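You operate a simulated robot arm through the tools that you are given. There is no shell and no other tool. Be economical: measure what you need, move in short steps, check, and stop when the job is done.

The job below is to be done with a simulated robot arm. You get a single attempt, and the scene is never put back.

Task
Load the teal cassette, rewind it, play it and stop at 2.

The check looks at the end state, three seconds after you hand in, the way a careful person would. Anything else that was tipped, shoved, dropped, spilled or broken makes it a failure.

Robot
A 7-joint arm with a three-finger gripper, fixed in place. Base frame: the origin is at the foot of the arm, x ahead of it, y to its left, z up. Units: m, rad, N and s.
Its first joint turns from -2.897 to 2.897 rad. Payload 2.69 kg.
The tool frame sits at the grasp point between the pads (the TCP): z along the fingers, y along the line on which they close. The tips reach 0.03 m beyond it. Largest opening 0.128 m; the body of the gripper starts 0.117 m behind the TCP.
Orientation is that of the tool frame in the base frame, as a unit quaternion [w, x, y, z]. With the fingers straight down and closing along the base's y, the tool's x points along the base's -x, its y along +y and its z along -z.

Tools
- The arm moves only by the tool jog_arm. Its argument "plan" is one flat list of numbers, 6 for each row, row after row: the shift along the tool's x, y, z in mm, then the turn, a rotation vector about the tool's x, y, z in rad. In form: [tx, ty, tz, ax, ay, az, tx, ty, tz, ax, ay, az, ...]. A call has 1 to 8 rows; each row shifts and turns the commanded pose from where the row before left it, along the tool's axes as they then stand. "grip" is the finger opening in mm, from 0 to 128, set as the call begins (left out, the last holds). A row lasts 0.2 s, in which the tool goes at most 0.05 m and 0.15 rad; a call with a longer step from one row to the next is refused whole, and so is a gripper value outside its range. Where a pose cannot be reached the arm comes as near as it can. A force on the tool above 40 N (or 10 N above the force at the start of the call, whichever is more), or a blocked arm, ends the call early, and 0.2 s more pass. The fingers move at their own pace and stop on an object; they squeeze with about 24 N. The grip force told is the motor's: it shows also when the fingers shut on nothing. Time passes only in rows, and 0.2 s behind the last, so rows that do not move let the fingers close. It gives the time, the measured TCP pose, the force on the tool (base axes), the opening and the grip force at its end, in the units of the frame above (readings bear some noise), with the torque about the TCP (base axes, N m) and any sound that the robot's microphone picked up.
- Cameras (640 x 400 px; columns grow to the right, rows downward): "scene" is fixed at [0.3998, -0.6478, 1.4865]; the picture's right is [0.83, -0.56, 0.00], its down [-0.27, -0.40, -0.88] and it looks along [0.49, 0.73, -0.48] (base axes); focal length 320 px, centre (320, 200). "wrist" rides on the gripper at [0.058, 0.054, -0.131] in the tool frame; the picture's right is [-0.68, 0.74, 0.00], its down [-0.62, -0.57, -0.55] and it looks along [-0.40, -0.37, 0.84] (tool axes); focal length 234 px, centre (320, 200). There is no depth. A picture from a camera that has moved, and an enlarged one, comes with that camera's place and axes in the base frame and with its lens.
- capture(camera): a new picture of that camera. The clock stands still meanwhile.
- lift_body(by): slides the trunk up (or, below 0, down) by that many m; the arm rides with it, the base frame stays. It gives what a move gives, with no picture.
- close_up(camera, box): a new picture of the part [left, top, right, bottom] of that camera's present view, enlarged. The clock stands still meanwhile.
- hand_in(): hands the job in; it is judged then, once.

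Work in short steps. Places have to be worked out from the pictures, the camera data and where the tool is seen: move nearer, look again, correct. Check each grasp and each placing, and mend what went wrong. You have 120 turns and 84 pictures in all, those below and enlarged ones among them. Open the gripper and draw the arm clear of the work before you hand the job in, unless the task says otherwise; then end with one line.

The tools are called as a command line: name --argument value ..., lists and objects as JSON in quotes. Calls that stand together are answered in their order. jog_arm: Moves the arm, as the interface text tells. Its arguments: {"type":"object","properties":{"plan":{"type":"array","items":{"type":"number"}},"grip":{"type":"number"}},"required":["plan"]} The other tools are called the same way: lift_body (by) slides the trunk up or down; capture (camera) takes a picture; close_up (camera, box) takes an enlarged picture of a part of a camera's view; hand_in () hands the job in.

At the start:

```text
clock: 0.0
position: [0.7394, 0.319, 1.055]
tool_rot: [0.0, 0.001, 1.0, 0.0]
force: [-0.8, 0.1, -0.5]
torque: [0.01, 0.03, 0.01]
grip_width: 0.1278
grip_force: 0.1
trunk travel left (down, up): [-0.15, 0.2]
```

scene: 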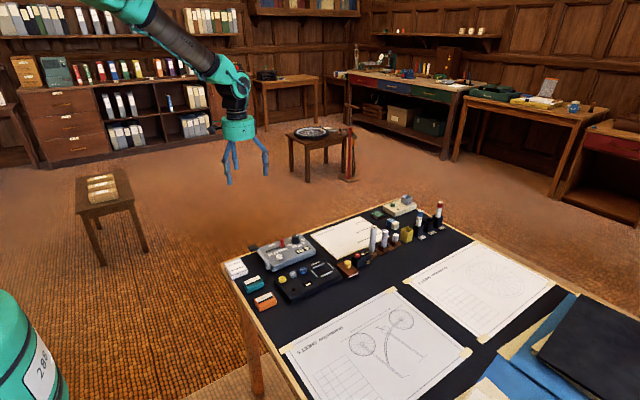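
wrist: 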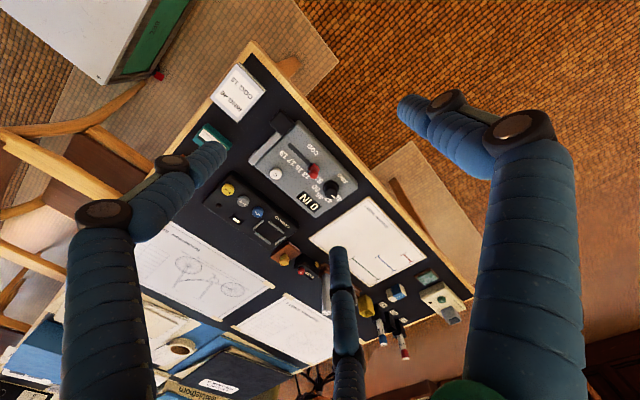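

I start by enlarging the scene view around the desk devices to identify the cassettes, player and buttons.

close_up --camera "scene" --box '[210, 220, 370, 320]'

close_up --camera "wrist" --box '[180, 60, 380, 280]'

```text
4.00 times, centred on (290, 270) of scene
camera zoom: at [0.3998, -0.6478, 1.4865], right [0.83, -0.56, 0.0], down [-0.27, -0.4, -0.88], along [0.49, 0.73, -0.48], focal length 1281 px, centre (440, -80)
```

zoom: 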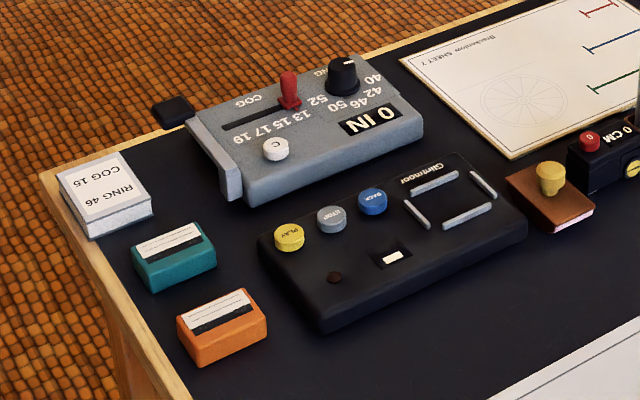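

```text
1.82 times, centred on (280, 170) of wrist
camera zoom: at [0.6811, 0.3746, 1.186], right [0.68, 0.74, 0.0], down [0.62, -0.57, 0.55], along [0.4, -0.37, -0.84], focal length 426 px, centre (393, 254)
```

zoom: 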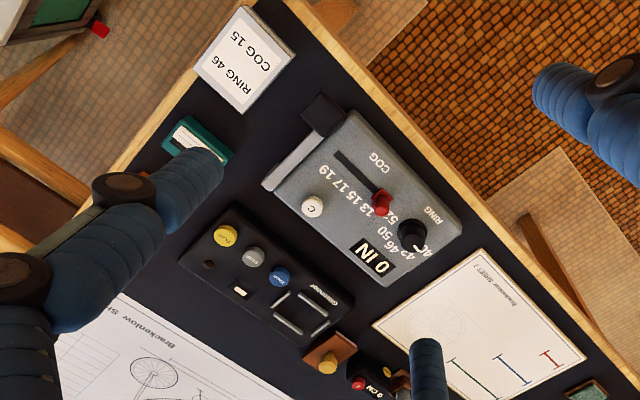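

The buttons read PLAY / STOP / BACK with a bay to the right and a small counter; I zoom harder on the device and cassettes to read the details.

close_up --camera "scene" --box '[270, 256, 345, 304]'

close_up --camera "scene" --box '[225, 255, 290, 315]'

close_up --camera "wrist" --box '[230, 155, 310, 255]'

```text
8.33 times, centred on (308, 280) of scene
camera zoom: at [0.3998, -0.6478, 1.4865], right [0.83, -0.56, 0.0], down [-0.27, -0.4, -0.88], along [0.49, 0.73, -0.48], focal length 2669 px, centre (424, -467)
```

zoom: 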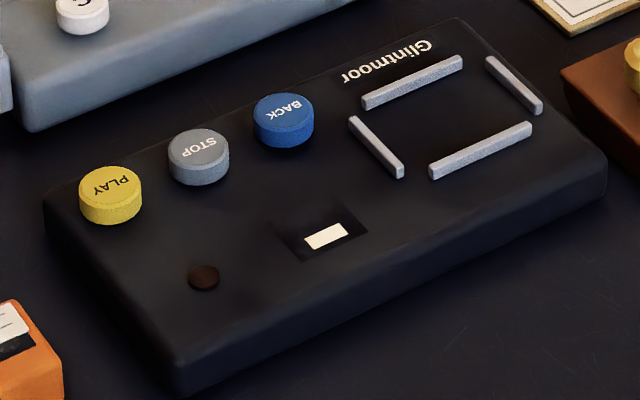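

```text
6.67 times, centred on (258, 285) of scene
camera zoom: at [0.3998, -0.6478, 1.4865], right [0.83, -0.56, 0.0], down [-0.27, -0.4, -0.88], along [0.49, 0.73, -0.48], focal length 2135 px, centre (737, -367)
```

zoom: 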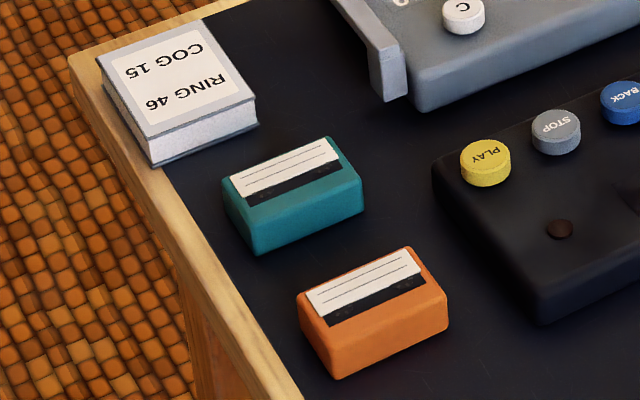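

```text
4.00 times, centred on (270, 205) of wrist
camera zoom: at [0.6811, 0.3746, 1.186], right [0.68, 0.74, 0.0], down [0.62, -0.57, 0.55], along [0.4, -0.37, -0.84], focal length 937 px, centre (520, 180)
```

zoom: 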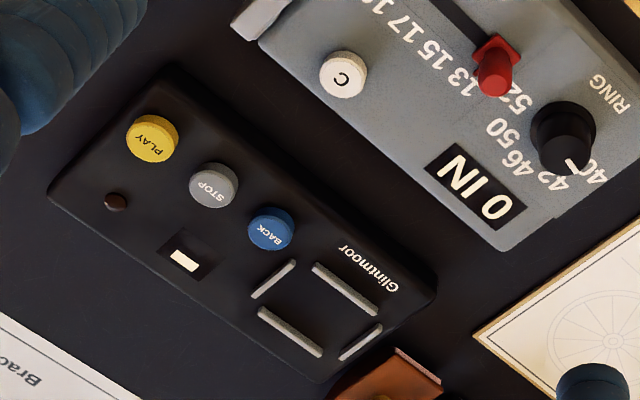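

Cassette and bay both look long along base x. The gripper seems to show three prongs, so I look at it closely before planning a grasp.

close_up --camera "scene" --box '[190, 90, 290, 200]'

jog_arm --plan '[0, 0, 0, 0, 0, 0, 0, 0, 0, 0, 0, 0]' --grip 50

capture --camera "wrist"

close_up --camera "scene" --box '[190, 90, 290, 200]'

```text
3.64 times, centred on (240, 145) of scene
camera zoom: at [0.3998, -0.6478, 1.4865], right [0.83, -0.56, 0.0], down [-0.27, -0.4, -0.88], along [0.49, 0.73, -0.48], focal length 1164 px, centre (611, 400)
```

zoom: 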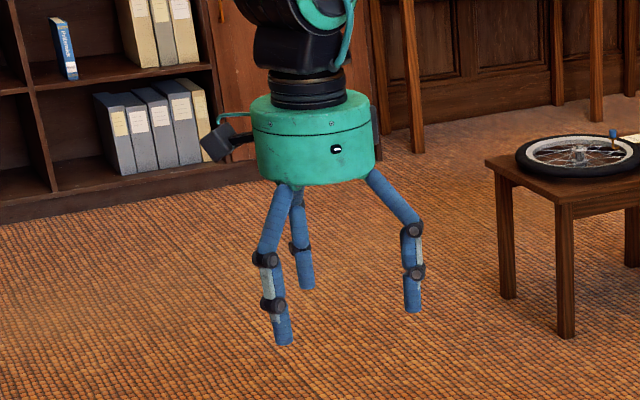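

```text
clock: 0.6
position: [0.7394, 0.3202, 1.0544]
tool_rot: [-0.001, -0.001, 1.0, 0.001]
force: [0.6, 0.6, -0.2]
torque: [0.0, -0.01, 0.05]
grip_width: 0.05
grip_force: 0.0
trunk travel left (down, up): [-0.15, 0.2]
```

```text
75 pictures are left
camera wrist: at [0.6811, 0.3746, 1.1859], right [0.68, 0.74, 0.0], down [0.62, -0.57, 0.55], along [0.4, -0.37, -0.84], focal length 234 px, centre (320, 200)
```

wrist: 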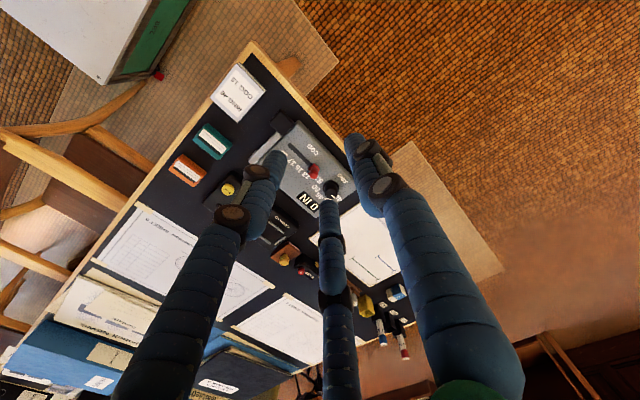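

```text
3.64 times, centred on (240, 145) of scene
camera zoom: at [0.3998, -0.6478, 1.4865], right [0.83, -0.56, 0.0], down [-0.27, -0.4, -0.88], along [0.49, 0.73, -0.48], focal length 1164 px, centre (611, 400)
```

zoom: 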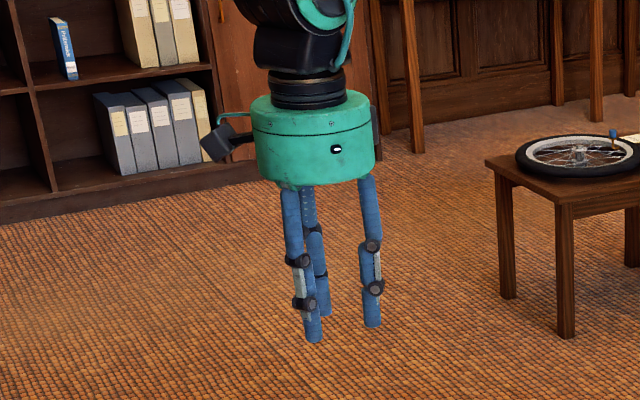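

With grip at 50 the fingers form a 120° set (one at tool +y, two at −y), which suits gripping the cassette's long sides along y. I zoom on the now visible cassettes to measure them.

close_up --camera "wrist" --box '[160, 115, 250, 195]'

```text
5.00 times, centred on (205, 155) of wrist
camera zoom: at [0.6811, 0.3746, 1.1859], right [0.68, 0.74, 0.0], down [0.62, -0.57, 0.55], along [0.4, -0.37, -0.84], focal length 1171 px, centre (895, 425)
```

zoom: 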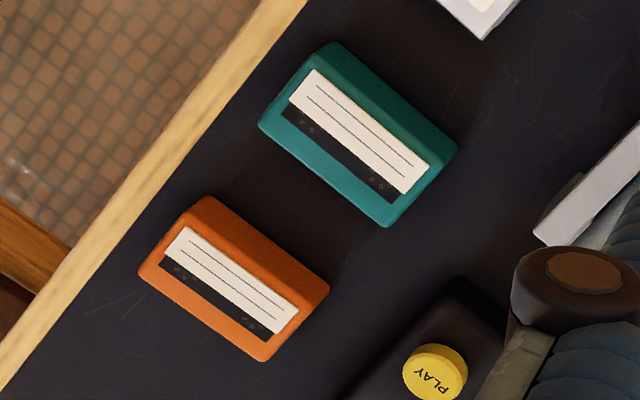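

The cassette top comes out near (0.653, 0.124, 0.76), about 55 × 36 mm, with its long side along x. I move above it at z ≈ 0.88 with the fingers open for a closer look.

jog_arm --plan '[14.3, -32.5, 28.3, 0, 0, 0, 14.3, -32.5, 28.3, 0, 0, 0, 14.3, -32.5, 28.3, 0, 0, 0, 14.3, -32.5, 28.3, 0, 0, 0, 14.3, -32.5, 28.3, 0, 0, 0, 14.3, -32.5, 28.3, 0, 0, 0, 0, 0, 0, 0, 0, 0]' --grip 128

capture --camera "wrist"

capture --camera "scene"

```text
clock: 2.2
position: [0.6523, 0.1236, 0.8858]
tool_rot: [0.0, 0.0, 1.0, 0.0]
force: [0.4, 0.8, 0.3]
torque: [0.05, 0.02, 0.0]
grip_width: 0.1279
grip_force: 0.0
trunk travel left (down, up): [-0.15, 0.2]
```

```text
72 pictures are left
camera wrist: at [0.5939, 0.1781, 1.0168], right [0.68, 0.74, 0.0], down [0.62, -0.57, 0.55], along [0.4, -0.37, -0.84], focal length 234 px, centre (320, 200)
```

wrist: 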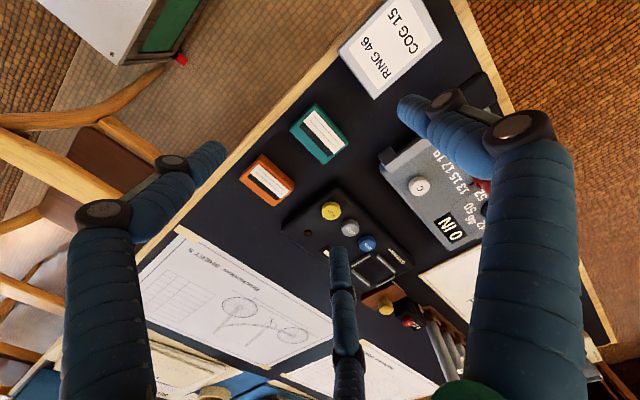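

```text
71 pictures are left
```

scene: 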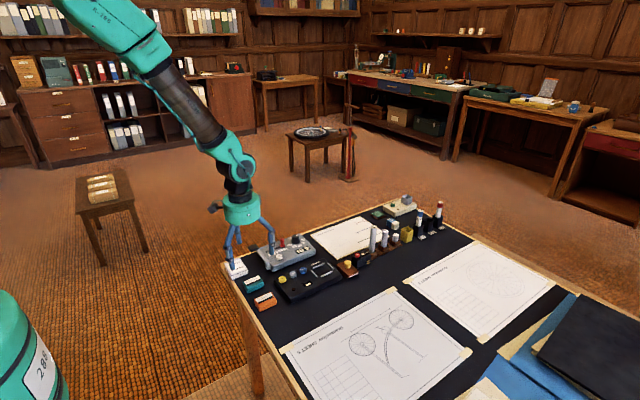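

The teal cassette appears right under the TCP. I enlarge it and the bay from this pose for refined measurement.

close_up --camera "wrist" --box '[280, 95, 360, 170]'

close_up --camera "wrist" --box '[280, 185, 420, 295]'

```text
5.33 times, centred on (320, 132) of wrist
camera zoom: at [0.5939, 0.1781, 1.0168], right [0.68, 0.74, 0.0], down [0.62, -0.57, 0.55], along [0.4, -0.37, -0.84], focal length 1249 px, centre (320, 560)
```

zoom: 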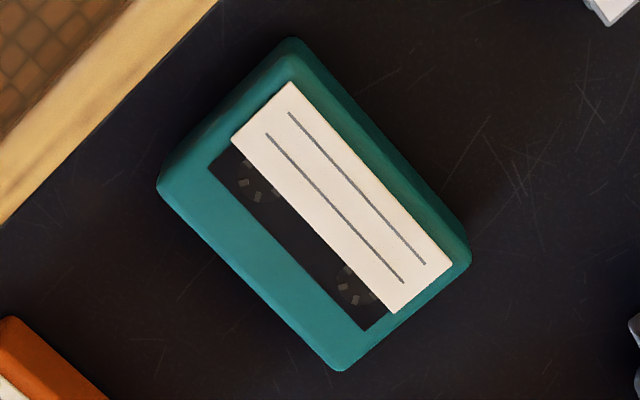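

```text
3.64 times, centred on (350, 240) of wrist
camera zoom: at [0.5939, 0.1781, 1.0168], right [0.68, 0.74, 0.0], down [0.62, -0.57, 0.55], along [0.4, -0.37, -0.84], focal length 852 px, centre (211, 54)
```

zoom: 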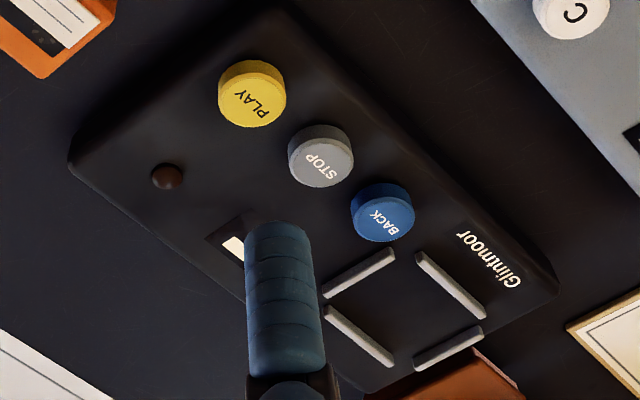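

Two wrist views agree: cassette top z ≈ 0.762, centre (0.6535, 0.1235), about 56 × 40 mm, yaw ≈ 0, table ≈ 0.745. I narrow the opening to 80 mm so the +y finger clears the white booklet, and descend to TCP z ≈ 0.80.

jog_arm --plan '[-1, 0, 0, 0, 0, 0, 0, 0, 22, 0, 0, 0, 0, 0, 22, 0, 0, 0, 0, 0, 22, 0, 0, 0, 0, 0, 20, 0, 0, 0, 0, 0, 0, 0, 0, 0]' --grip 80

capture --camera "wrist"

close_up --camera "scene" --box '[205, 205, 305, 315]'

```text
clock: 3.6
position: [0.6536, 0.1262, 0.799]
tool_rot: [0.0, 0.0, 1.0, 0.001]
force: [0.8, 0.6, 0.5]
torque: [0.03, 0.06, 0.01]
grip_width: 0.0798
grip_force: 0.1
trunk travel left (down, up): [-0.15, 0.2]
```

```text
68 pictures are left
camera wrist: at [0.5963, 0.1796, 0.9297], right [0.68, 0.74, 0.0], down [0.62, -0.57, 0.55], along [0.4, -0.37, -0.84], focal length 234 px, centre (320, 200)
```

wrist: 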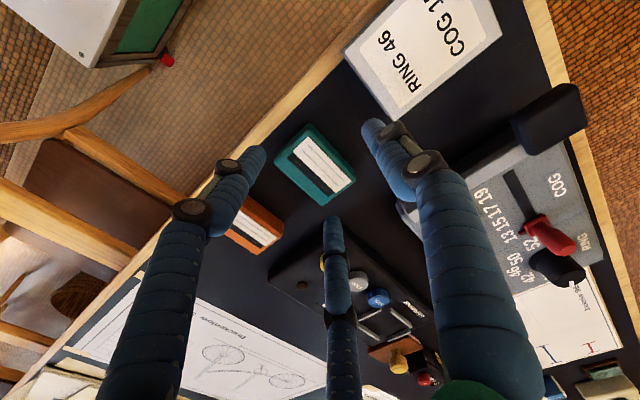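

```text
3.64 times, centred on (255, 260) of scene
camera zoom: at [0.3998, -0.6478, 1.4865], right [0.83, -0.56, 0.0], down [-0.27, -0.4, -0.88], along [0.49, 0.73, -0.48], focal length 1164 px, centre (556, -18)
```

zoom: 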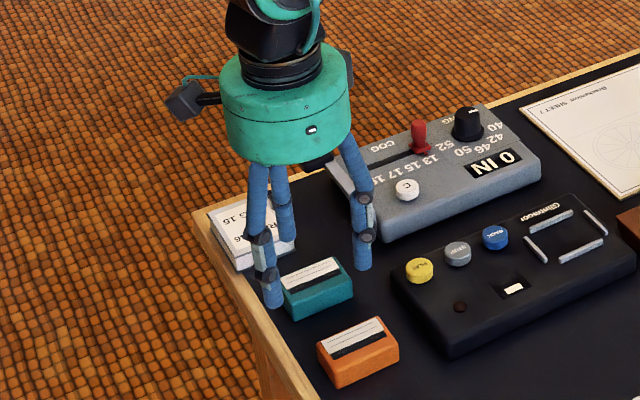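

Fingers are set around the cassette. I correct y by −2 mm, go down 17 mm and close slowly, checking the width.

jog_arm --plan '[0, -2, 9, 0, 0, 0, 0, 0, 8, 0, 0, 0, 0, 0, 0, 0, 0, 0]'

jog_arm --plan '[0, 0, 0, 0, 0, 0, 0, 0, 0, 0, 0, 0]' --grip 46

capture --camera "wrist"

close_up --camera "scene" --box '[225, 245, 295, 315]'

```text
clock: 4.4
position: [0.6543, 0.1234, 0.7812]
tool_rot: [0.001, 0.0, 1.0, 0.0]
force: [-0.1, 0.7, -0.4]
torque: [0.04, 0.02, 0.01]
grip_width: 0.0797
grip_force: 0.1
trunk travel left (down, up): [-0.15, 0.2]
```

```text
clock: 5.0
position: [0.6539, 0.1245, 0.7832]
tool_rot: [0.0, 0.0, 1.0, -0.001]
force: [0.0, 0.0, 0.4]
torque: [-0.02, 0.05, -0.04]
grip_width: 0.0678
grip_force: 16.0
trunk travel left (down, up): [-0.15, 0.2]
```

```text
66 pictures are left
camera wrist: at [0.5962, 0.1781, 0.9132], right [0.68, 0.74, 0.0], down [0.62, -0.57, 0.55], along [0.4, -0.37, -0.84], focal length 234 px, centre (320, 200)
```

wrist: 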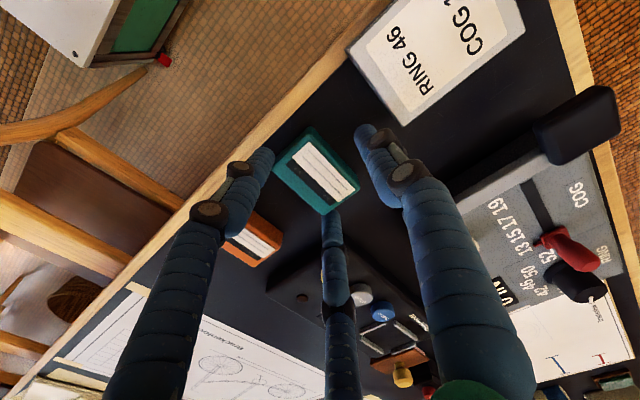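

```text
5.71 times, centred on (260, 280) of scene
camera zoom: at [0.3998, -0.6478, 1.4865], right [0.83, -0.56, 0.0], down [-0.27, -0.4, -0.88], along [0.49, 0.73, -0.48], focal length 1830 px, centre (663, -257)
```

zoom: 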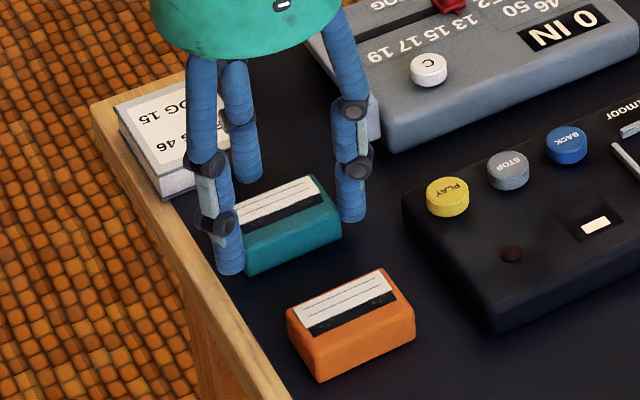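

The width stopped at 68 mm: the fingers really do close as a 120° trio, and the two −y fingers touch the cassette's end corners – a poor grip. I'll reopen, raise, and rotate the tool 90° so two fingers take the long faces and one the end.

jog_arm --plan '[0, 0, 0, 0, 0, 0, 0, 0, 0, 0, 0, 0, 0, 0, -25, 0, 0, 0, 0, 0, -25, 0, 0, 0]' --grip 80

jog_arm --plan '[0, 0, 0, 0, 0, -0.1428, 0, 0, 0, 0, 0, -0.1428, 0, 0, 0, 0, 0, -0.1428, 0, 0, 0, 0, 0, -0.1428, 0, 0, 0, 0, 0, -0.1428, 0, 0, 0, 0, 0, -0.1428]'

jog_arm --plan '[0, 0, 0, 0, 0, -0.1428, 0, 0, 0, 0, 0, -0.1428, 0, 0, 0, 0, 0, -0.1428, 0, 0, 0, 0, 0, -0.1428, 0, 0, 0, 0, 0, -0.1428, 0, 0, 0, 0, 0, 0]'

capture --camera "wrist"

```text
clock: 6.0
position: [0.6537, 0.1235, 0.8313]
tool_rot: [0.0, 0.0, 1.0, 0.0]
force: [-0.1, 0.3, 0.3]
torque: [-0.02, 0.01, 0.01]
grip_width: 0.0801
grip_force: 0.0
trunk travel left (down, up): [-0.15, 0.2]
```

```text
clock: 7.4
position: [0.6547, 0.1222, 0.8312]
tool_rot: [0.0, -0.416, 0.909, 0.001]
force: [-0.2, 0.1, -0.2]
torque: [-0.01, 0.0, -0.01]
grip_width: 0.0798
grip_force: 0.0
trunk travel left (down, up): [-0.15, 0.2]
```

```text
clock: 8.8
position: [0.654, 0.1233, 0.8324]
tool_rot: [0.0, -0.707, 0.707, 0.0]
force: [0.1, -0.3, -0.3]
torque: [0.01, 0.0, 0.03]
grip_width: 0.0801
grip_force: 0.0
trunk travel left (down, up): [-0.15, 0.2]
```

```text
64 pictures are left
camera wrist: at [0.6007, 0.0657, 0.9631], right [-0.74, 0.68, 0.0], down [0.57, 0.62, 0.55], along [0.37, 0.4, -0.84], focal length 234 px, centre (320, 200)
```

wrist: 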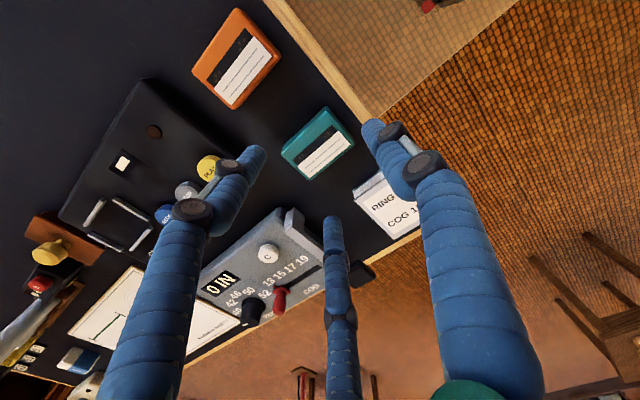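

The tool is now turned with the single finger on −x. I zoom on the cassette to relocate it and get the yaw.

close_up --camera "wrist" --box '[275, 100, 360, 185]'

close_up --camera "wrist" --box '[50, 80, 220, 260]'

```text
4.71 times, centred on (318, 142) of wrist
camera zoom: at [0.6007, 0.0657, 0.9631], right [-0.74, 0.68, 0.0], down [0.57, 0.62, 0.55], along [0.37, 0.4, -0.84], focal length 1102 px, centre (332, 471)
```

zoom: 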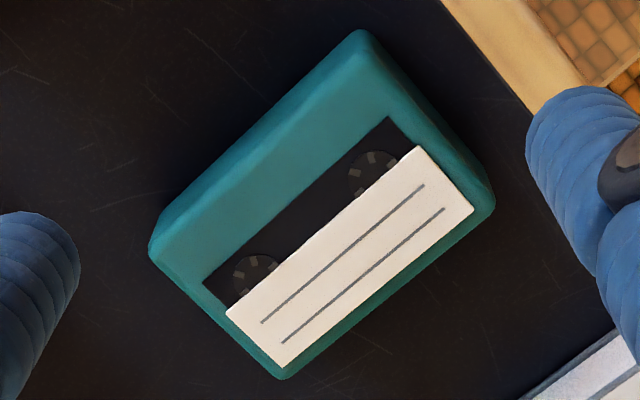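

```text
2.22 times, centred on (135, 170) of wrist
camera zoom: at [0.6007, 0.0657, 0.9631], right [-0.74, 0.68, 0.0], down [0.57, 0.62, 0.55], along [0.37, 0.4, -0.84], focal length 520 px, centre (731, 267)
```

zoom: 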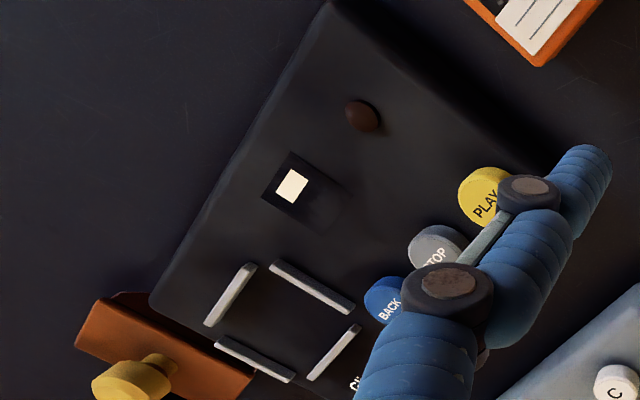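

Combining views, the cassette centre is (0.6525, 0.121), yaw 0. I shift to TCP (0.6485, 0.121), descend to 0.782 and close.

jog_arm --plan '[2.3, 5.5, 0, 0, 0, 0, 0, 0, 25, 0, 0, 0, 0, 0, 24.5, 0, 0, 0, 0, 0, 0, 0, 0, 0]'

jog_arm --plan '[0, 0, 0, 0, 0, 0, 0, 0, 0, 0, 0, 0, 0, 0, 0, 0, 0, 0]' --grip 30

capture --camera "wrist"

close_up --camera "scene" --box '[225, 245, 295, 315]'

```text
clock: 9.8
position: [0.6496, 0.1215, 0.7814]
tool_rot: [-0.001, -0.707, 0.707, 0.0]
force: [0.9, -0.8, 0.7]
torque: [-0.02, 0.03, 0.03]
grip_width: 0.08
grip_force: 0.1
trunk travel left (down, up): [-0.15, 0.2]
```

```text
clock: 10.6
position: [0.6489, 0.1204, 0.7823]
tool_rot: [0.0, -0.707, 0.707, 0.0]
force: [-0.2, 0.0, 0.5]
torque: [-0.05, -0.05, 0.02]
grip_width: 0.0472
grip_force: 23.8
trunk travel left (down, up): [-0.15, 0.2]
```

```text
61 pictures are left
camera wrist: at [0.5952, 0.0635, 0.9137], right [-0.74, 0.68, 0.0], down [0.57, 0.62, 0.55], along [0.37, 0.4, -0.84], focal length 234 px, centre (320, 200)
```

wrist: 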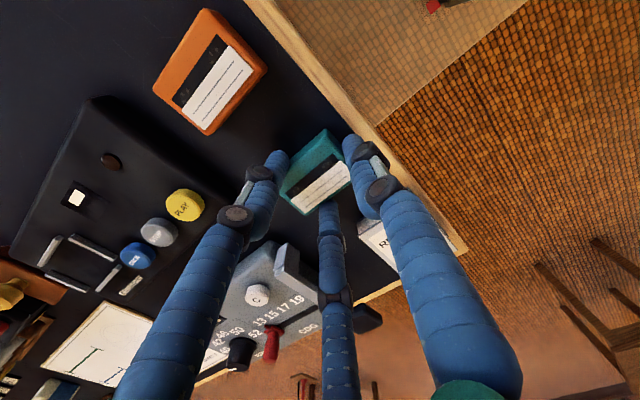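

```text
5.71 times, centred on (260, 280) of scene
camera zoom: at [0.3998, -0.6478, 1.4865], right [0.83, -0.56, 0.0], down [-0.27, -0.4, -0.88], along [0.49, 0.73, -0.48], focal length 1830 px, centre (663, -257)
```

zoom: 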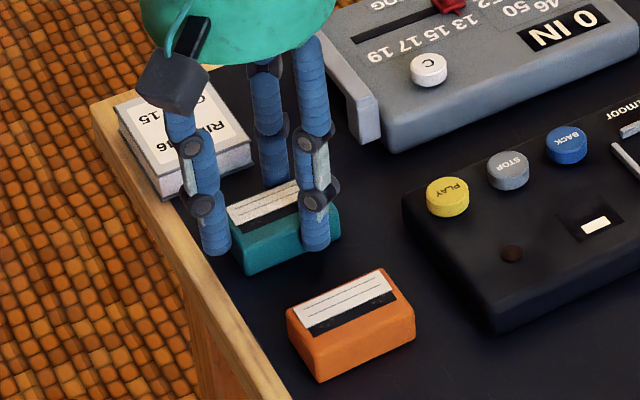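

The width held at 47 mm with 24 N, matching a three-point grip. I lift 65 mm and look.

jog_arm --plan '[0, 0, -15, 0, 0, 0, 0, 0, -25, 0, 0, 0, 0, 0, -25, 0, 0, 0, 0, 0, 0, 0, 0, 0]'

close_up --camera "scene" --box '[225, 225, 315, 305]'

```text
clock: 11.6
position: [0.6488, 0.1202, 0.8476]
tool_rot: [0.0, -0.706, 0.708, -0.001]
force: [0.0, -0.7, 0.1]
torque: [0.0, -0.03, 0.01]
grip_width: 0.0469
grip_force: 23.5
trunk travel left (down, up): [-0.15, 0.2]
```

```text
5.00 times, centred on (270, 265) of scene
camera zoom: at [0.3998, -0.6478, 1.4865], right [0.83, -0.56, 0.0], down [-0.27, -0.4, -0.88], along [0.49, 0.73, -0.48], focal length 1601 px, centre (570, -125)
```

zoom: 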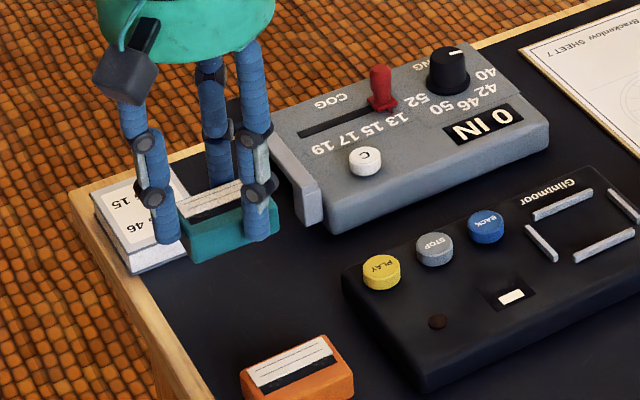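

The cassette is held level. I carry it at z 0.848 to above the bay at about (0.875, 0.035).

jog_arm --plan '[14.2, -37.7, 0, 0, 0, 0, 14.2, -37.7, 0, 0, 0, 0, 14.2, -37.7, 0, 0, 0, 0, 14.2, -37.7, 0, 0, 0, 0, 14.2, -37.7, 0, 0, 0, 0, 14.2, -37.7, 0, 0, 0, 0, 0, 0, 0, 0, 0, 0]'

capture --camera "wrist"

close_up --camera "scene" --box '[270, 215, 370, 305]'

```text
clock: 13.2
position: [0.8746, 0.034, 0.8476]
tool_rot: [-0.001, -0.706, 0.708, 0.0]
force: [-0.3, 0.7, -0.9]
torque: [-0.01, 0.04, 0.0]
grip_width: 0.0469
grip_force: 24.4
trunk travel left (down, up): [-0.15, 0.2]
```

```text
58 pictures are left
camera wrist: at [0.8222, -0.0232, 0.9789], right [-0.74, 0.68, 0.0], down [0.57, 0.62, 0.55], along [0.37, 0.4, -0.84], focal length 234 px, centre (320, 200)
```

wrist: 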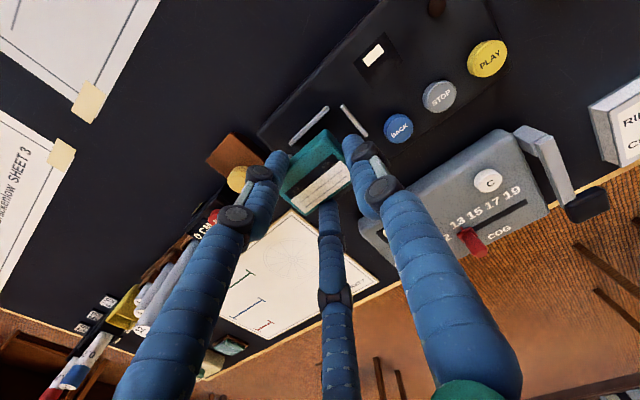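

```text
4.44 times, centred on (320, 260) of scene
camera zoom: at [0.3998, -0.6478, 1.4865], right [0.83, -0.56, 0.0], down [-0.27, -0.4, -0.88], along [0.49, 0.73, -0.48], focal length 1423 px, centre (320, -67)
```

zoom: 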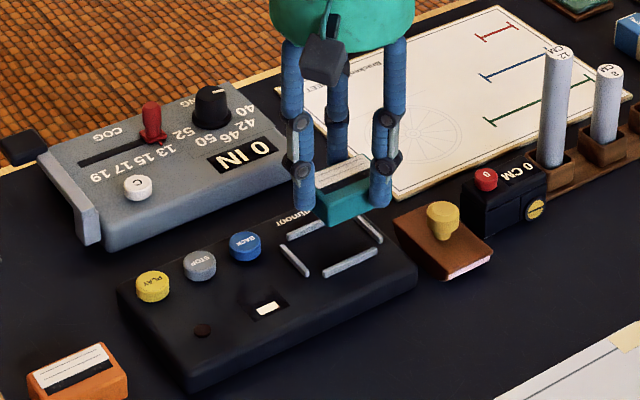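

Hovering over the bay with two rails visible; I zoom to refine the bay position.

close_up --camera "wrist" --box '[260, 80, 400, 170]'

```text
4.44 times, centred on (330, 125) of wrist
camera zoom: at [0.8222, -0.0232, 0.9789], right [-0.74, 0.68, 0.0], down [0.57, 0.62, 0.55], along [0.37, 0.4, -0.84], focal length 1041 px, centre (276, 533)
```

zoom: 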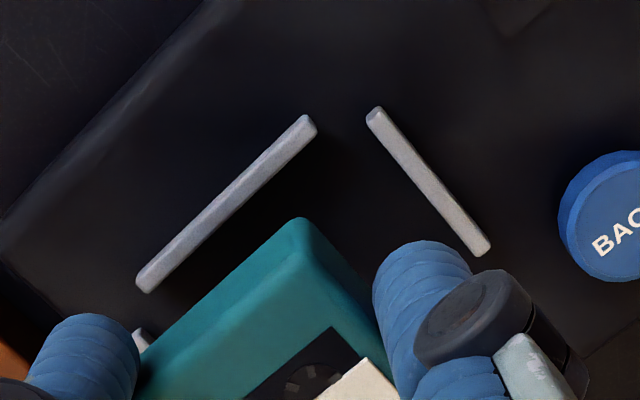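

Re-triangulated: bay centre ≈ (0.8695, 0.0388), rail tops z ≈ 0.766. I shift by (−9.5, +4.3) mm and lower to z ≈ 0.82 for another look.

jog_arm --plan '[-4.3, 9.5, 0, 0, 0, 0, 0, 0, 15, 0, 0, 0, 0, 0, 14, 0, 0, 0, 0, 0, 0, 0, 0, 0]'

close_up --camera "wrist" --box '[260, 80, 400, 170]'

close_up --camera "scene" --box '[300, 245, 350, 285]'

```text
clock: 14.2
position: [0.866, 0.0385, 0.8187]
tool_rot: [0.0, -0.706, 0.708, 0.0]
force: [-0.1, 0.2, -0.4]
torque: [0.0, 0.02, 0.01]
grip_width: 0.0469
grip_force: 24.4
trunk travel left (down, up): [-0.15, 0.2]
```

```text
4.44 times, centred on (330, 125) of wrist
camera zoom: at [0.8123, -0.0184, 0.9497], right [-0.74, 0.68, 0.0], down [0.57, 0.62, 0.55], along [0.37, 0.4, -0.84], focal length 1041 px, centre (276, 533)
```

zoom: 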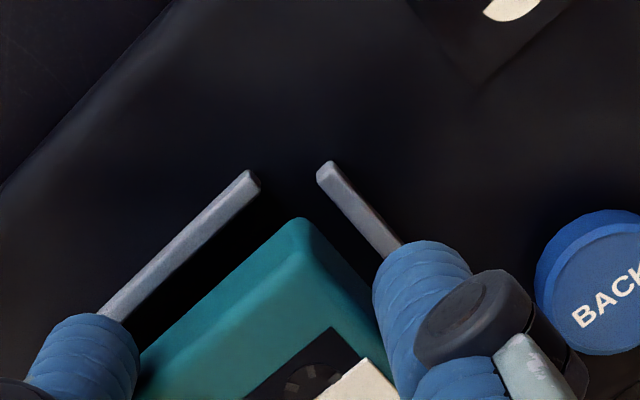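

```text
10.00 times, centred on (325, 265) of scene
camera zoom: at [0.3998, -0.6478, 1.4865], right [0.83, -0.56, 0.0], down [-0.27, -0.4, -0.88], along [0.49, 0.73, -0.48], focal length 3202 px, centre (270, -450)
```

zoom: 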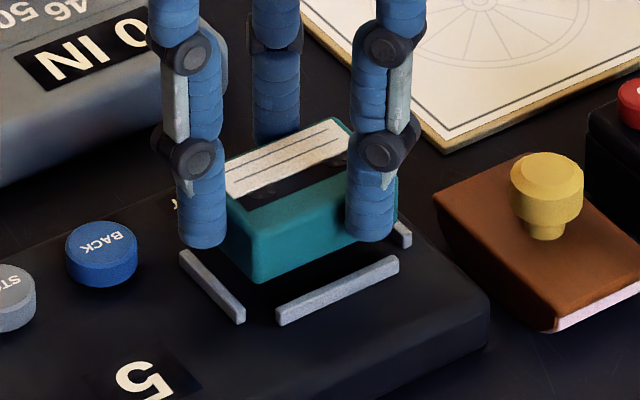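

The counter now reads 5, so the deck senses the cassette. Margins look slightly tight on the −x/−y side, so I shift +1.5 mm x, +2 mm y, and lower to about 0.807.

jog_arm --plan '[-2, -1.5, 0, 0, 0, 0, 0, 0, 11.5, 0, 0, 0, 0, 0, 0, 0, 0, 0]'

close_up --camera "wrist" --box '[260, 80, 400, 170]'

close_up --camera "scene" --box '[300, 245, 350, 285]'

```text
clock: 15.0
position: [0.8668, 0.0403, 0.8094]
tool_rot: [0.002, -0.707, 0.707, -0.002]
force: [-7.3, -6.1, 24.0]
torque: [0.12, 0.09, -0.1]
grip_width: 0.0472
grip_force: 24.4
trunk travel left (down, up): [-0.15, 0.2]
```

```text
4.44 times, centred on (330, 125) of wrist
camera zoom: at [0.8134, -0.0169, 0.941], right [-0.74, 0.68, 0.0], down [0.56, 0.61, 0.55], along [0.37, 0.4, -0.83], focal length 1041 px, centre (276, 533)
```

zoom: 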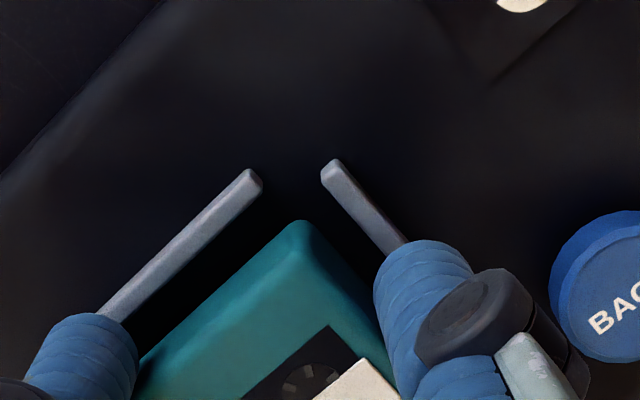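

```text
10.00 times, centred on (325, 265) of scene
camera zoom: at [0.3998, -0.6478, 1.4865], right [0.83, -0.56, 0.0], down [-0.27, -0.4, -0.88], along [0.49, 0.73, -0.48], focal length 3202 px, centre (270, -450)
```

zoom: 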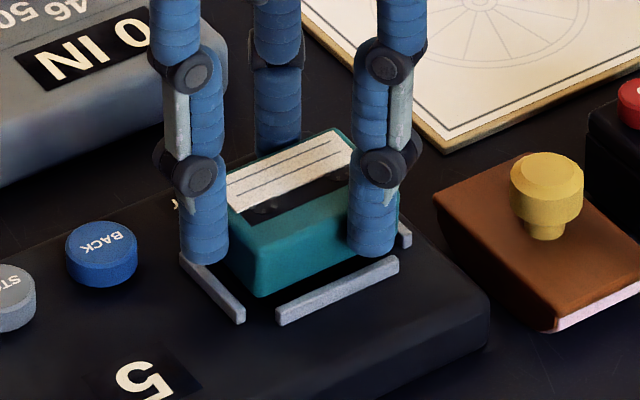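

Contact (24 N up, with −x/−y push) while the cassette bottom still seems at rail-top height, so it's likely riding the +x/+y rails. I raise 5 mm, shift back −2.5/−2.5 mm, and lower gently again.

jog_arm --plan '[0, 0, -5, 0, 0, 0, 2.5, 2.5, 0, 0, 0, 0, 0, 0, 3, 0, 0, 0, 0, 0, 2, 0, 0, 0, 0, 0, 1, 0, 0, 0, 0, 0, 0, 0, 0, 0]'

close_up --camera "scene" --box '[305, 245, 345, 280]'

```text
clock: 16.4
position: [0.8649, 0.0381, 0.8071]
tool_rot: [0.0, -0.707, 0.707, -0.001]
force: [-0.4, -0.5, 2.2]
torque: [-0.05, -0.08, -0.01]
grip_width: 0.0471
grip_force: 24.2
trunk travel left (down, up): [-0.15, 0.2]
```

```text
11.43 times, centred on (325, 262) of scene
camera zoom: at [0.3998, -0.6478, 1.4865], right [0.83, -0.56, 0.0], down [-0.27, -0.4, -0.88], along [0.49, 0.73, -0.48], focal length 3660 px, centre (263, -514)
```

zoom: 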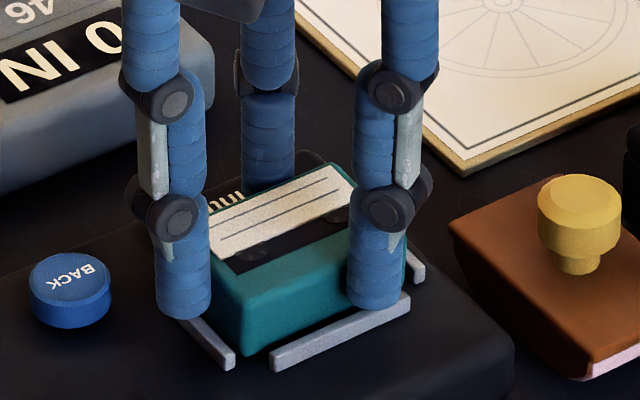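

Now z 0.807 with almost no force – it is going in. I lower a few more mm in small steps.

jog_arm --plan '[0, 0, 1.5, 0, 0, 0, 0, 0, 1.5, 0, 0, 0, 0, 0, 0, 0, 0, 0]'

close_up --camera "scene" --box '[305, 245, 345, 280]'

close_up --camera "wrist" --box '[260, 80, 400, 170]'

```text
clock: 17.2
position: [0.8648, 0.0392, 0.8048]
tool_rot: [0.0, -0.706, 0.708, 0.0]
force: [0.4, 4.7, 11.5]
torque: [-0.11, -0.2, 0.03]
grip_width: 0.0469
grip_force: 24.3
trunk travel left (down, up): [-0.15, 0.2]
```

```text
11.43 times, centred on (325, 262) of scene
camera zoom: at [0.3998, -0.6478, 1.4865], right [0.83, -0.56, 0.0], down [-0.27, -0.4, -0.88], along [0.49, 0.73, -0.48], focal length 3660 px, centre (263, -514)
```

zoom: 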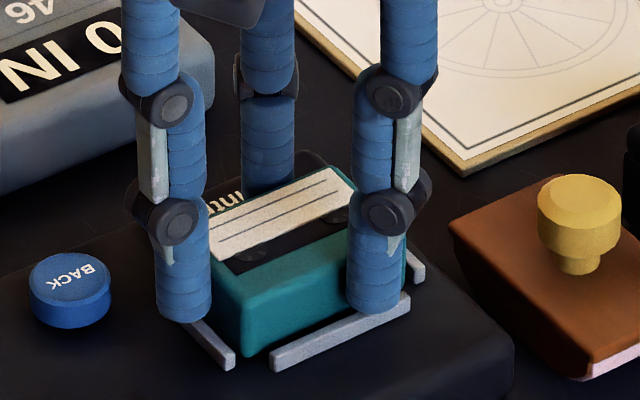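

```text
4.44 times, centred on (330, 125) of wrist
camera zoom: at [0.8112, -0.0183, 0.9357], right [-0.74, 0.68, 0.0], down [0.56, 0.62, 0.55], along [0.37, 0.4, -0.84], focal length 1041 px, centre (276, 533)
```

zoom: 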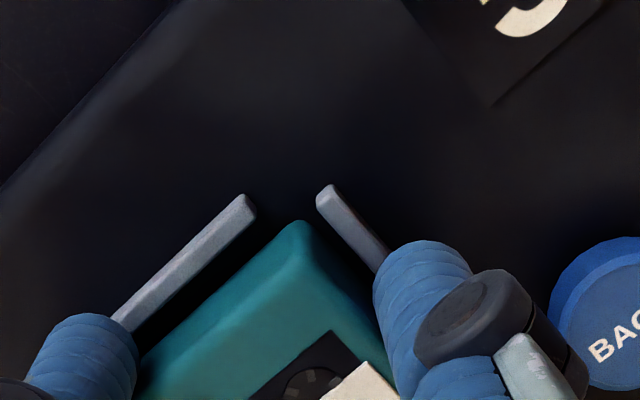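

Torque shows the −y fingertip touching the front rail top while the cassette sits between the rails. I unload 1 mm, open just to 57 mm (to stay clear of BACK), then rise.

jog_arm --plan '[0, 0, -2, 0, 0, 0]'

jog_arm --plan '[0, 0, 0, 0, 0, 0, 0, 0, 0, 0, 0, 0, 0, 0, -5, 0, 0, 0, 0, 0, -15, 0, 0, 0, 0, 0, -30, 0, 0, 0, 0, 0, -40, 0, 0, 0]' --grip 57

close_up --camera "scene" --box '[275, 245, 355, 305]'

capture --camera "wrist"

```text
clock: 17.6
position: [0.8635, 0.038, 0.8054]
tool_rot: [0.0, -0.707, 0.707, 0.001]
force: [0.4, 0.2, 4.7]
torque: [-0.1, -0.24, 0.0]
grip_width: 0.0468
grip_force: 24.4
trunk travel left (down, up): [-0.15, 0.2]
```

```text
clock: 19.0
position: [0.863, 0.0385, 0.8959]
tool_rot: [0.0, -0.707, 0.707, 0.001]
force: [0.7, -0.7, -0.9]
torque: [0.02, -0.02, 0.03]
grip_width: 0.0569
grip_force: 0.0
trunk travel left (down, up): [-0.15, 0.2]
```

```text
6.67 times, centred on (315, 275) of scene
camera zoom: at [0.3998, -0.6478, 1.4865], right [0.83, -0.56, 0.0], down [-0.27, -0.4, -0.88], along [0.49, 0.73, -0.48], focal length 2135 px, centre (353, -300)
```

zoom: 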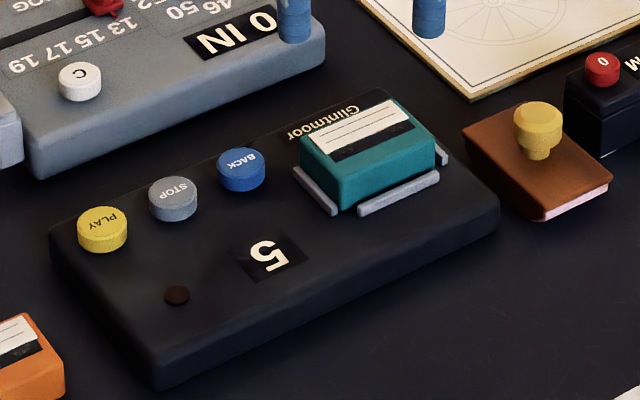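

```text
47 pictures are left
camera wrist: at [0.8102, -0.0191, 1.027], right [-0.74, 0.68, 0.0], down [0.57, 0.62, 0.55], along [0.37, 0.4, -0.84], focal length 234 px, centre (320, 200)
```

wrist: 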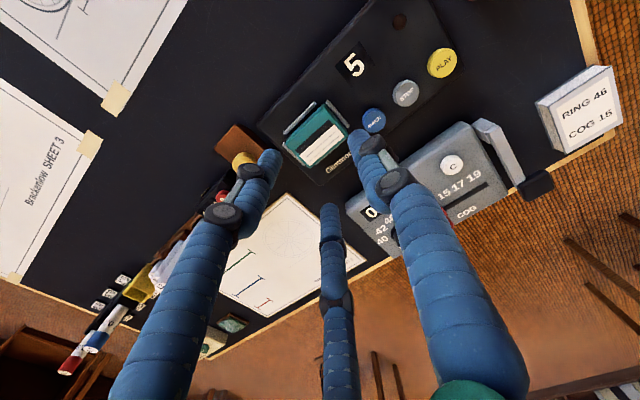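

The cassette is in the bay and the counter reads 5. I zoom to check that it sits flat and to locate the buttons.

close_up --camera "wrist" --box '[270, 40, 470, 180]'

close_up --camera "scene" --box '[305, 250, 345, 280]'

```text
2.86 times, centred on (370, 110) of wrist
camera zoom: at [0.8102, -0.0191, 1.027], right [-0.74, 0.68, 0.0], down [0.57, 0.62, 0.55], along [0.37, 0.4, -0.84], focal length 669 px, centre (177, 457)
```

zoom: 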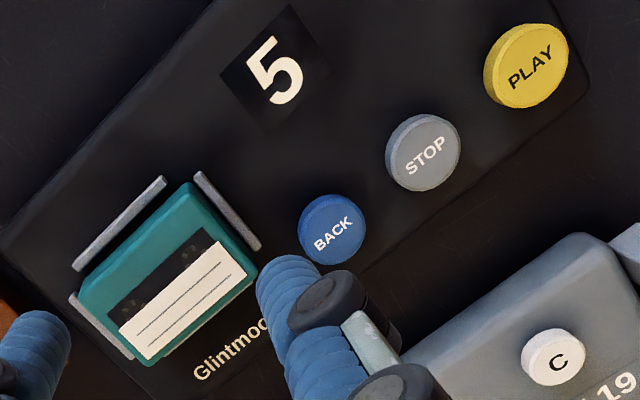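

```text
13.33 times, centred on (325, 265) of scene
camera zoom: at [0.3998, -0.6478, 1.4865], right [0.83, -0.56, 0.0], down [-0.27, -0.4, -0.88], along [0.49, 0.73, -0.48], focal length 4270 px, centre (253, -667)
```

zoom: 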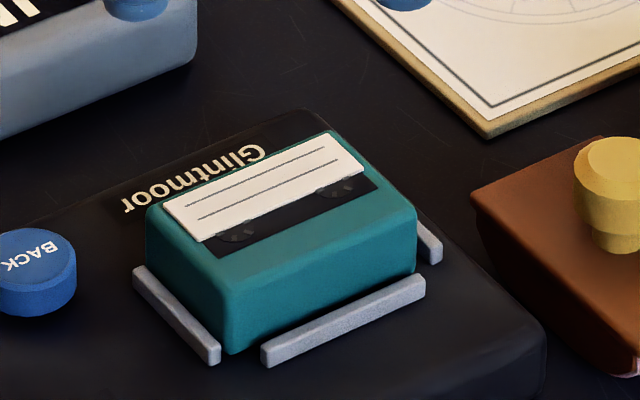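

It appears flat, but I want a view from the +y side. I close the fingers, rotate the tool back 90° at this height, and move above BACK (≈0.81, 0.068, top ≈0.776).

jog_arm --plan '[0, 0, 0, 0, 0, 0.1428, 0, 0, 0, 0, 0, 0.1428, 0, 0, 0, 0, 0, 0.1428, 0, 0, 0, 0, 0, 0.1428, 0, 0, 0, 0, 0, 0.1428, 0, 0, 0, 0, 0, 0.1428]' --grip 0

jog_arm --plan '[0, 0, 0, 0, 0, 0.1428, 0, 0, 0, 0, 0, 0.1428, 0, 0, 0, 0, 0, 0.1428, 0, 0, 0, 0, 0, 0.1428, 0, 0, 0, 0, 0, 0.1428, 26.5, 15, 0, 0, 0, 0, 26.5, 15, 0, 0, 0, 0, 0, 0, 0, 0, 0, 0]'

capture --camera "wrist"

```text
clock: 20.4
position: [0.8643, 0.0385, 0.896]
tool_rot: [-0.001, -0.347, 0.938, 0.0]
force: [0.2, -0.1, -1.2]
torque: [0.01, -0.01, 0.01]
grip_width: 0.0023
grip_force: 24.5
trunk travel left (down, up): [-0.15, 0.2]
```

```text
clock: 22.2
position: [0.8103, 0.0694, 0.8956]
tool_rot: [-0.001, 0.001, 1.0, -0.001]
force: [-0.7, 0.7, 0.7]
torque: [-0.02, -0.04, -0.02]
grip_width: 0.0022
grip_force: 23.9
trunk travel left (down, up): [-0.15, 0.2]
```

```text
44 pictures are left
camera wrist: at [0.7525, 0.1244, 1.0269], right [0.68, 0.74, 0.0], down [0.61, -0.57, 0.55], along [0.4, -0.37, -0.84], focal length 234 px, centre (320, 200)
```

wrist: 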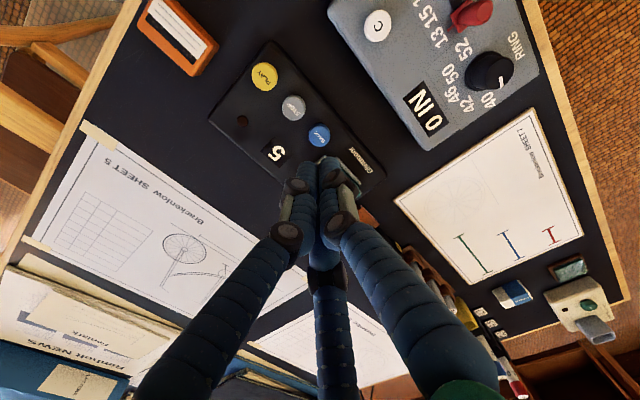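

Fingers hide the cassette. I move aside to about (0.90, 0.11) to see the bay from the +y side.

jog_arm --plan '[-30, 14, 0, 0, 0, 0, -30, 14, 0, 0, 0, 0, -30, 14, 0, 0, 0, 0, 0, 0, 0, 0, 0, 0]'

close_up --camera "wrist" --box '[200, 100, 320, 190]'

```text
clock: 23.2
position: [0.9011, 0.1106, 0.8951]
tool_rot: [0.001, 0.001, 1.0, -0.001]
force: [0.2, 0.0, 0.0]
torque: [0.01, 0.0, -0.02]
grip_width: 0.0023
grip_force: 23.6
trunk travel left (down, up): [-0.15, 0.2]
```

```text
4.44 times, centred on (260, 145) of wrist
camera zoom: at [0.8432, 0.1661, 1.0263], right [0.68, 0.74, 0.0], down [0.62, -0.57, 0.55], along [0.4, -0.37, -0.84], focal length 1041 px, centre (587, 444)
```

zoom: 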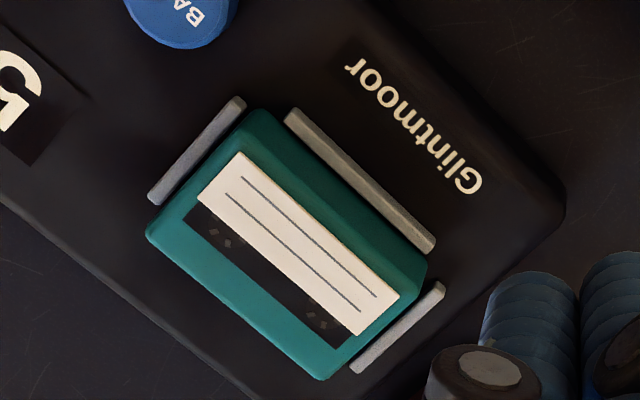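

The cassette sits squarely within all four rails. I return above BACK and descend to just above it.

jog_arm --plan '[30.3, -14, 0, 0, 0, 0, 30.3, -14, 0, 0, 0, 0, 30.3, -14, 0, 0, 0, 0, 0, 0, 30, 0, 0, 0, 0, 0, 30, 0, 0, 0, 0, 0, 20, 0, 0, 0, 0, 0, 0, 0, 0, 0]'

close_up --camera "scene" --box '[275, 240, 355, 300]'

capture --camera "wrist"

```text
clock: 24.8
position: [0.8115, 0.0696, 0.8138]
tool_rot: [0.0, 0.0, 1.0, 0.0]
force: [0.1, -0.5, -0.4]
torque: [0.01, -0.01, -0.02]
grip_width: 0.0021
grip_force: 23.7
trunk travel left (down, up): [-0.15, 0.2]
```

```text
6.67 times, centred on (315, 270) of scene
camera zoom: at [0.3998, -0.6478, 1.4865], right [0.83, -0.56, 0.0], down [-0.27, -0.4, -0.88], along [0.49, 0.73, -0.48], focal length 2135 px, centre (353, -267)
```

zoom: 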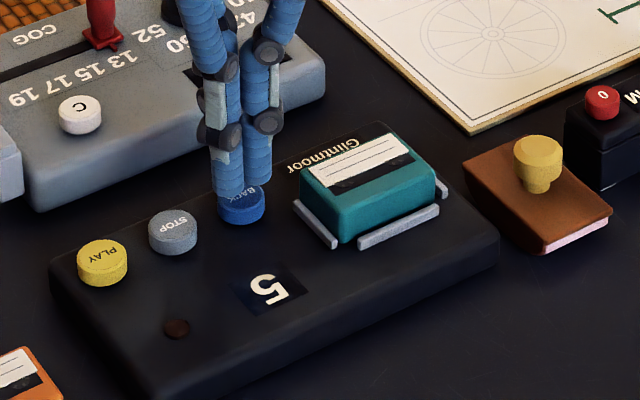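

```text
41 pictures are left
camera wrist: at [0.753, 0.1231, 0.9448], right [0.68, 0.74, 0.0], down [0.62, -0.57, 0.55], along [0.4, -0.37, -0.84], focal length 234 px, centre (320, 200)
```

wrist: 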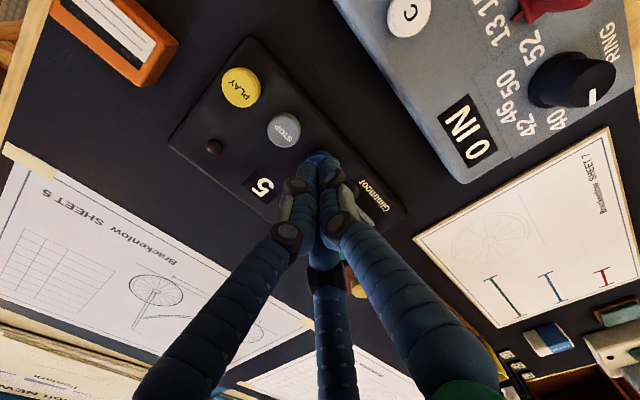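

The fingertips are right over BACK. I press in small steps watching the force and sound.

jog_arm --plan '[0, -1, 3, 0, 0, 0, 0, 0, 2, 0, 0, 0, 0, 0, 2, 0, 0, 0, 0, 0, 2, 0, 0, 0]'

close_up --camera "wrist" --box '[210, 60, 330, 220]'

```text
clock: 25.8
position: [0.8108, 0.0671, 0.8055]
tool_rot: [0.0, 0.0, 1.0, 0.0]
force: [0.3, -0.3, 0.6]
torque: [-0.03, 0.03, 0.0]
grip_width: 0.0023
grip_force: 24.1
trunk travel left (down, up): [-0.15, 0.2]
```

```text
2.50 times, centred on (270, 140) of wrist
camera zoom: at [0.7528, 0.1227, 0.9367], right [0.68, 0.74, 0.0], down [0.62, -0.57, 0.55], along [0.4, -0.37, -0.84], focal length 585 px, centre (445, 350)
```

zoom: 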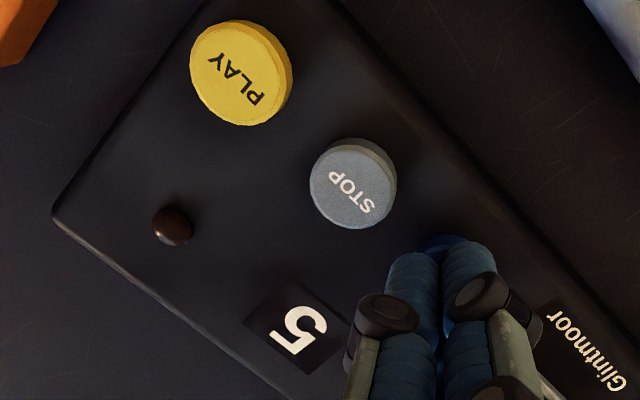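

No contact yet; I continue down in 2 mm steps.

jog_arm --plan '[0, 1, 2, 0, 0, 0, 0, 0, 2, 0, 0, 0, 0, 0, 2, 0, 0, 0]'

```text
clock: 26.6
position: [0.8102, 0.0688, 0.8006]
tool_rot: [0.0, 0.0, 1.0, 0.0]
force: [-1.0, -0.4, 0.6]
torque: [-0.06, 0.0, -0.02]
grip_width: 0.0021
grip_force: 23.7
trunk travel left (down, up): [-0.15, 0.2]
heard: click
```

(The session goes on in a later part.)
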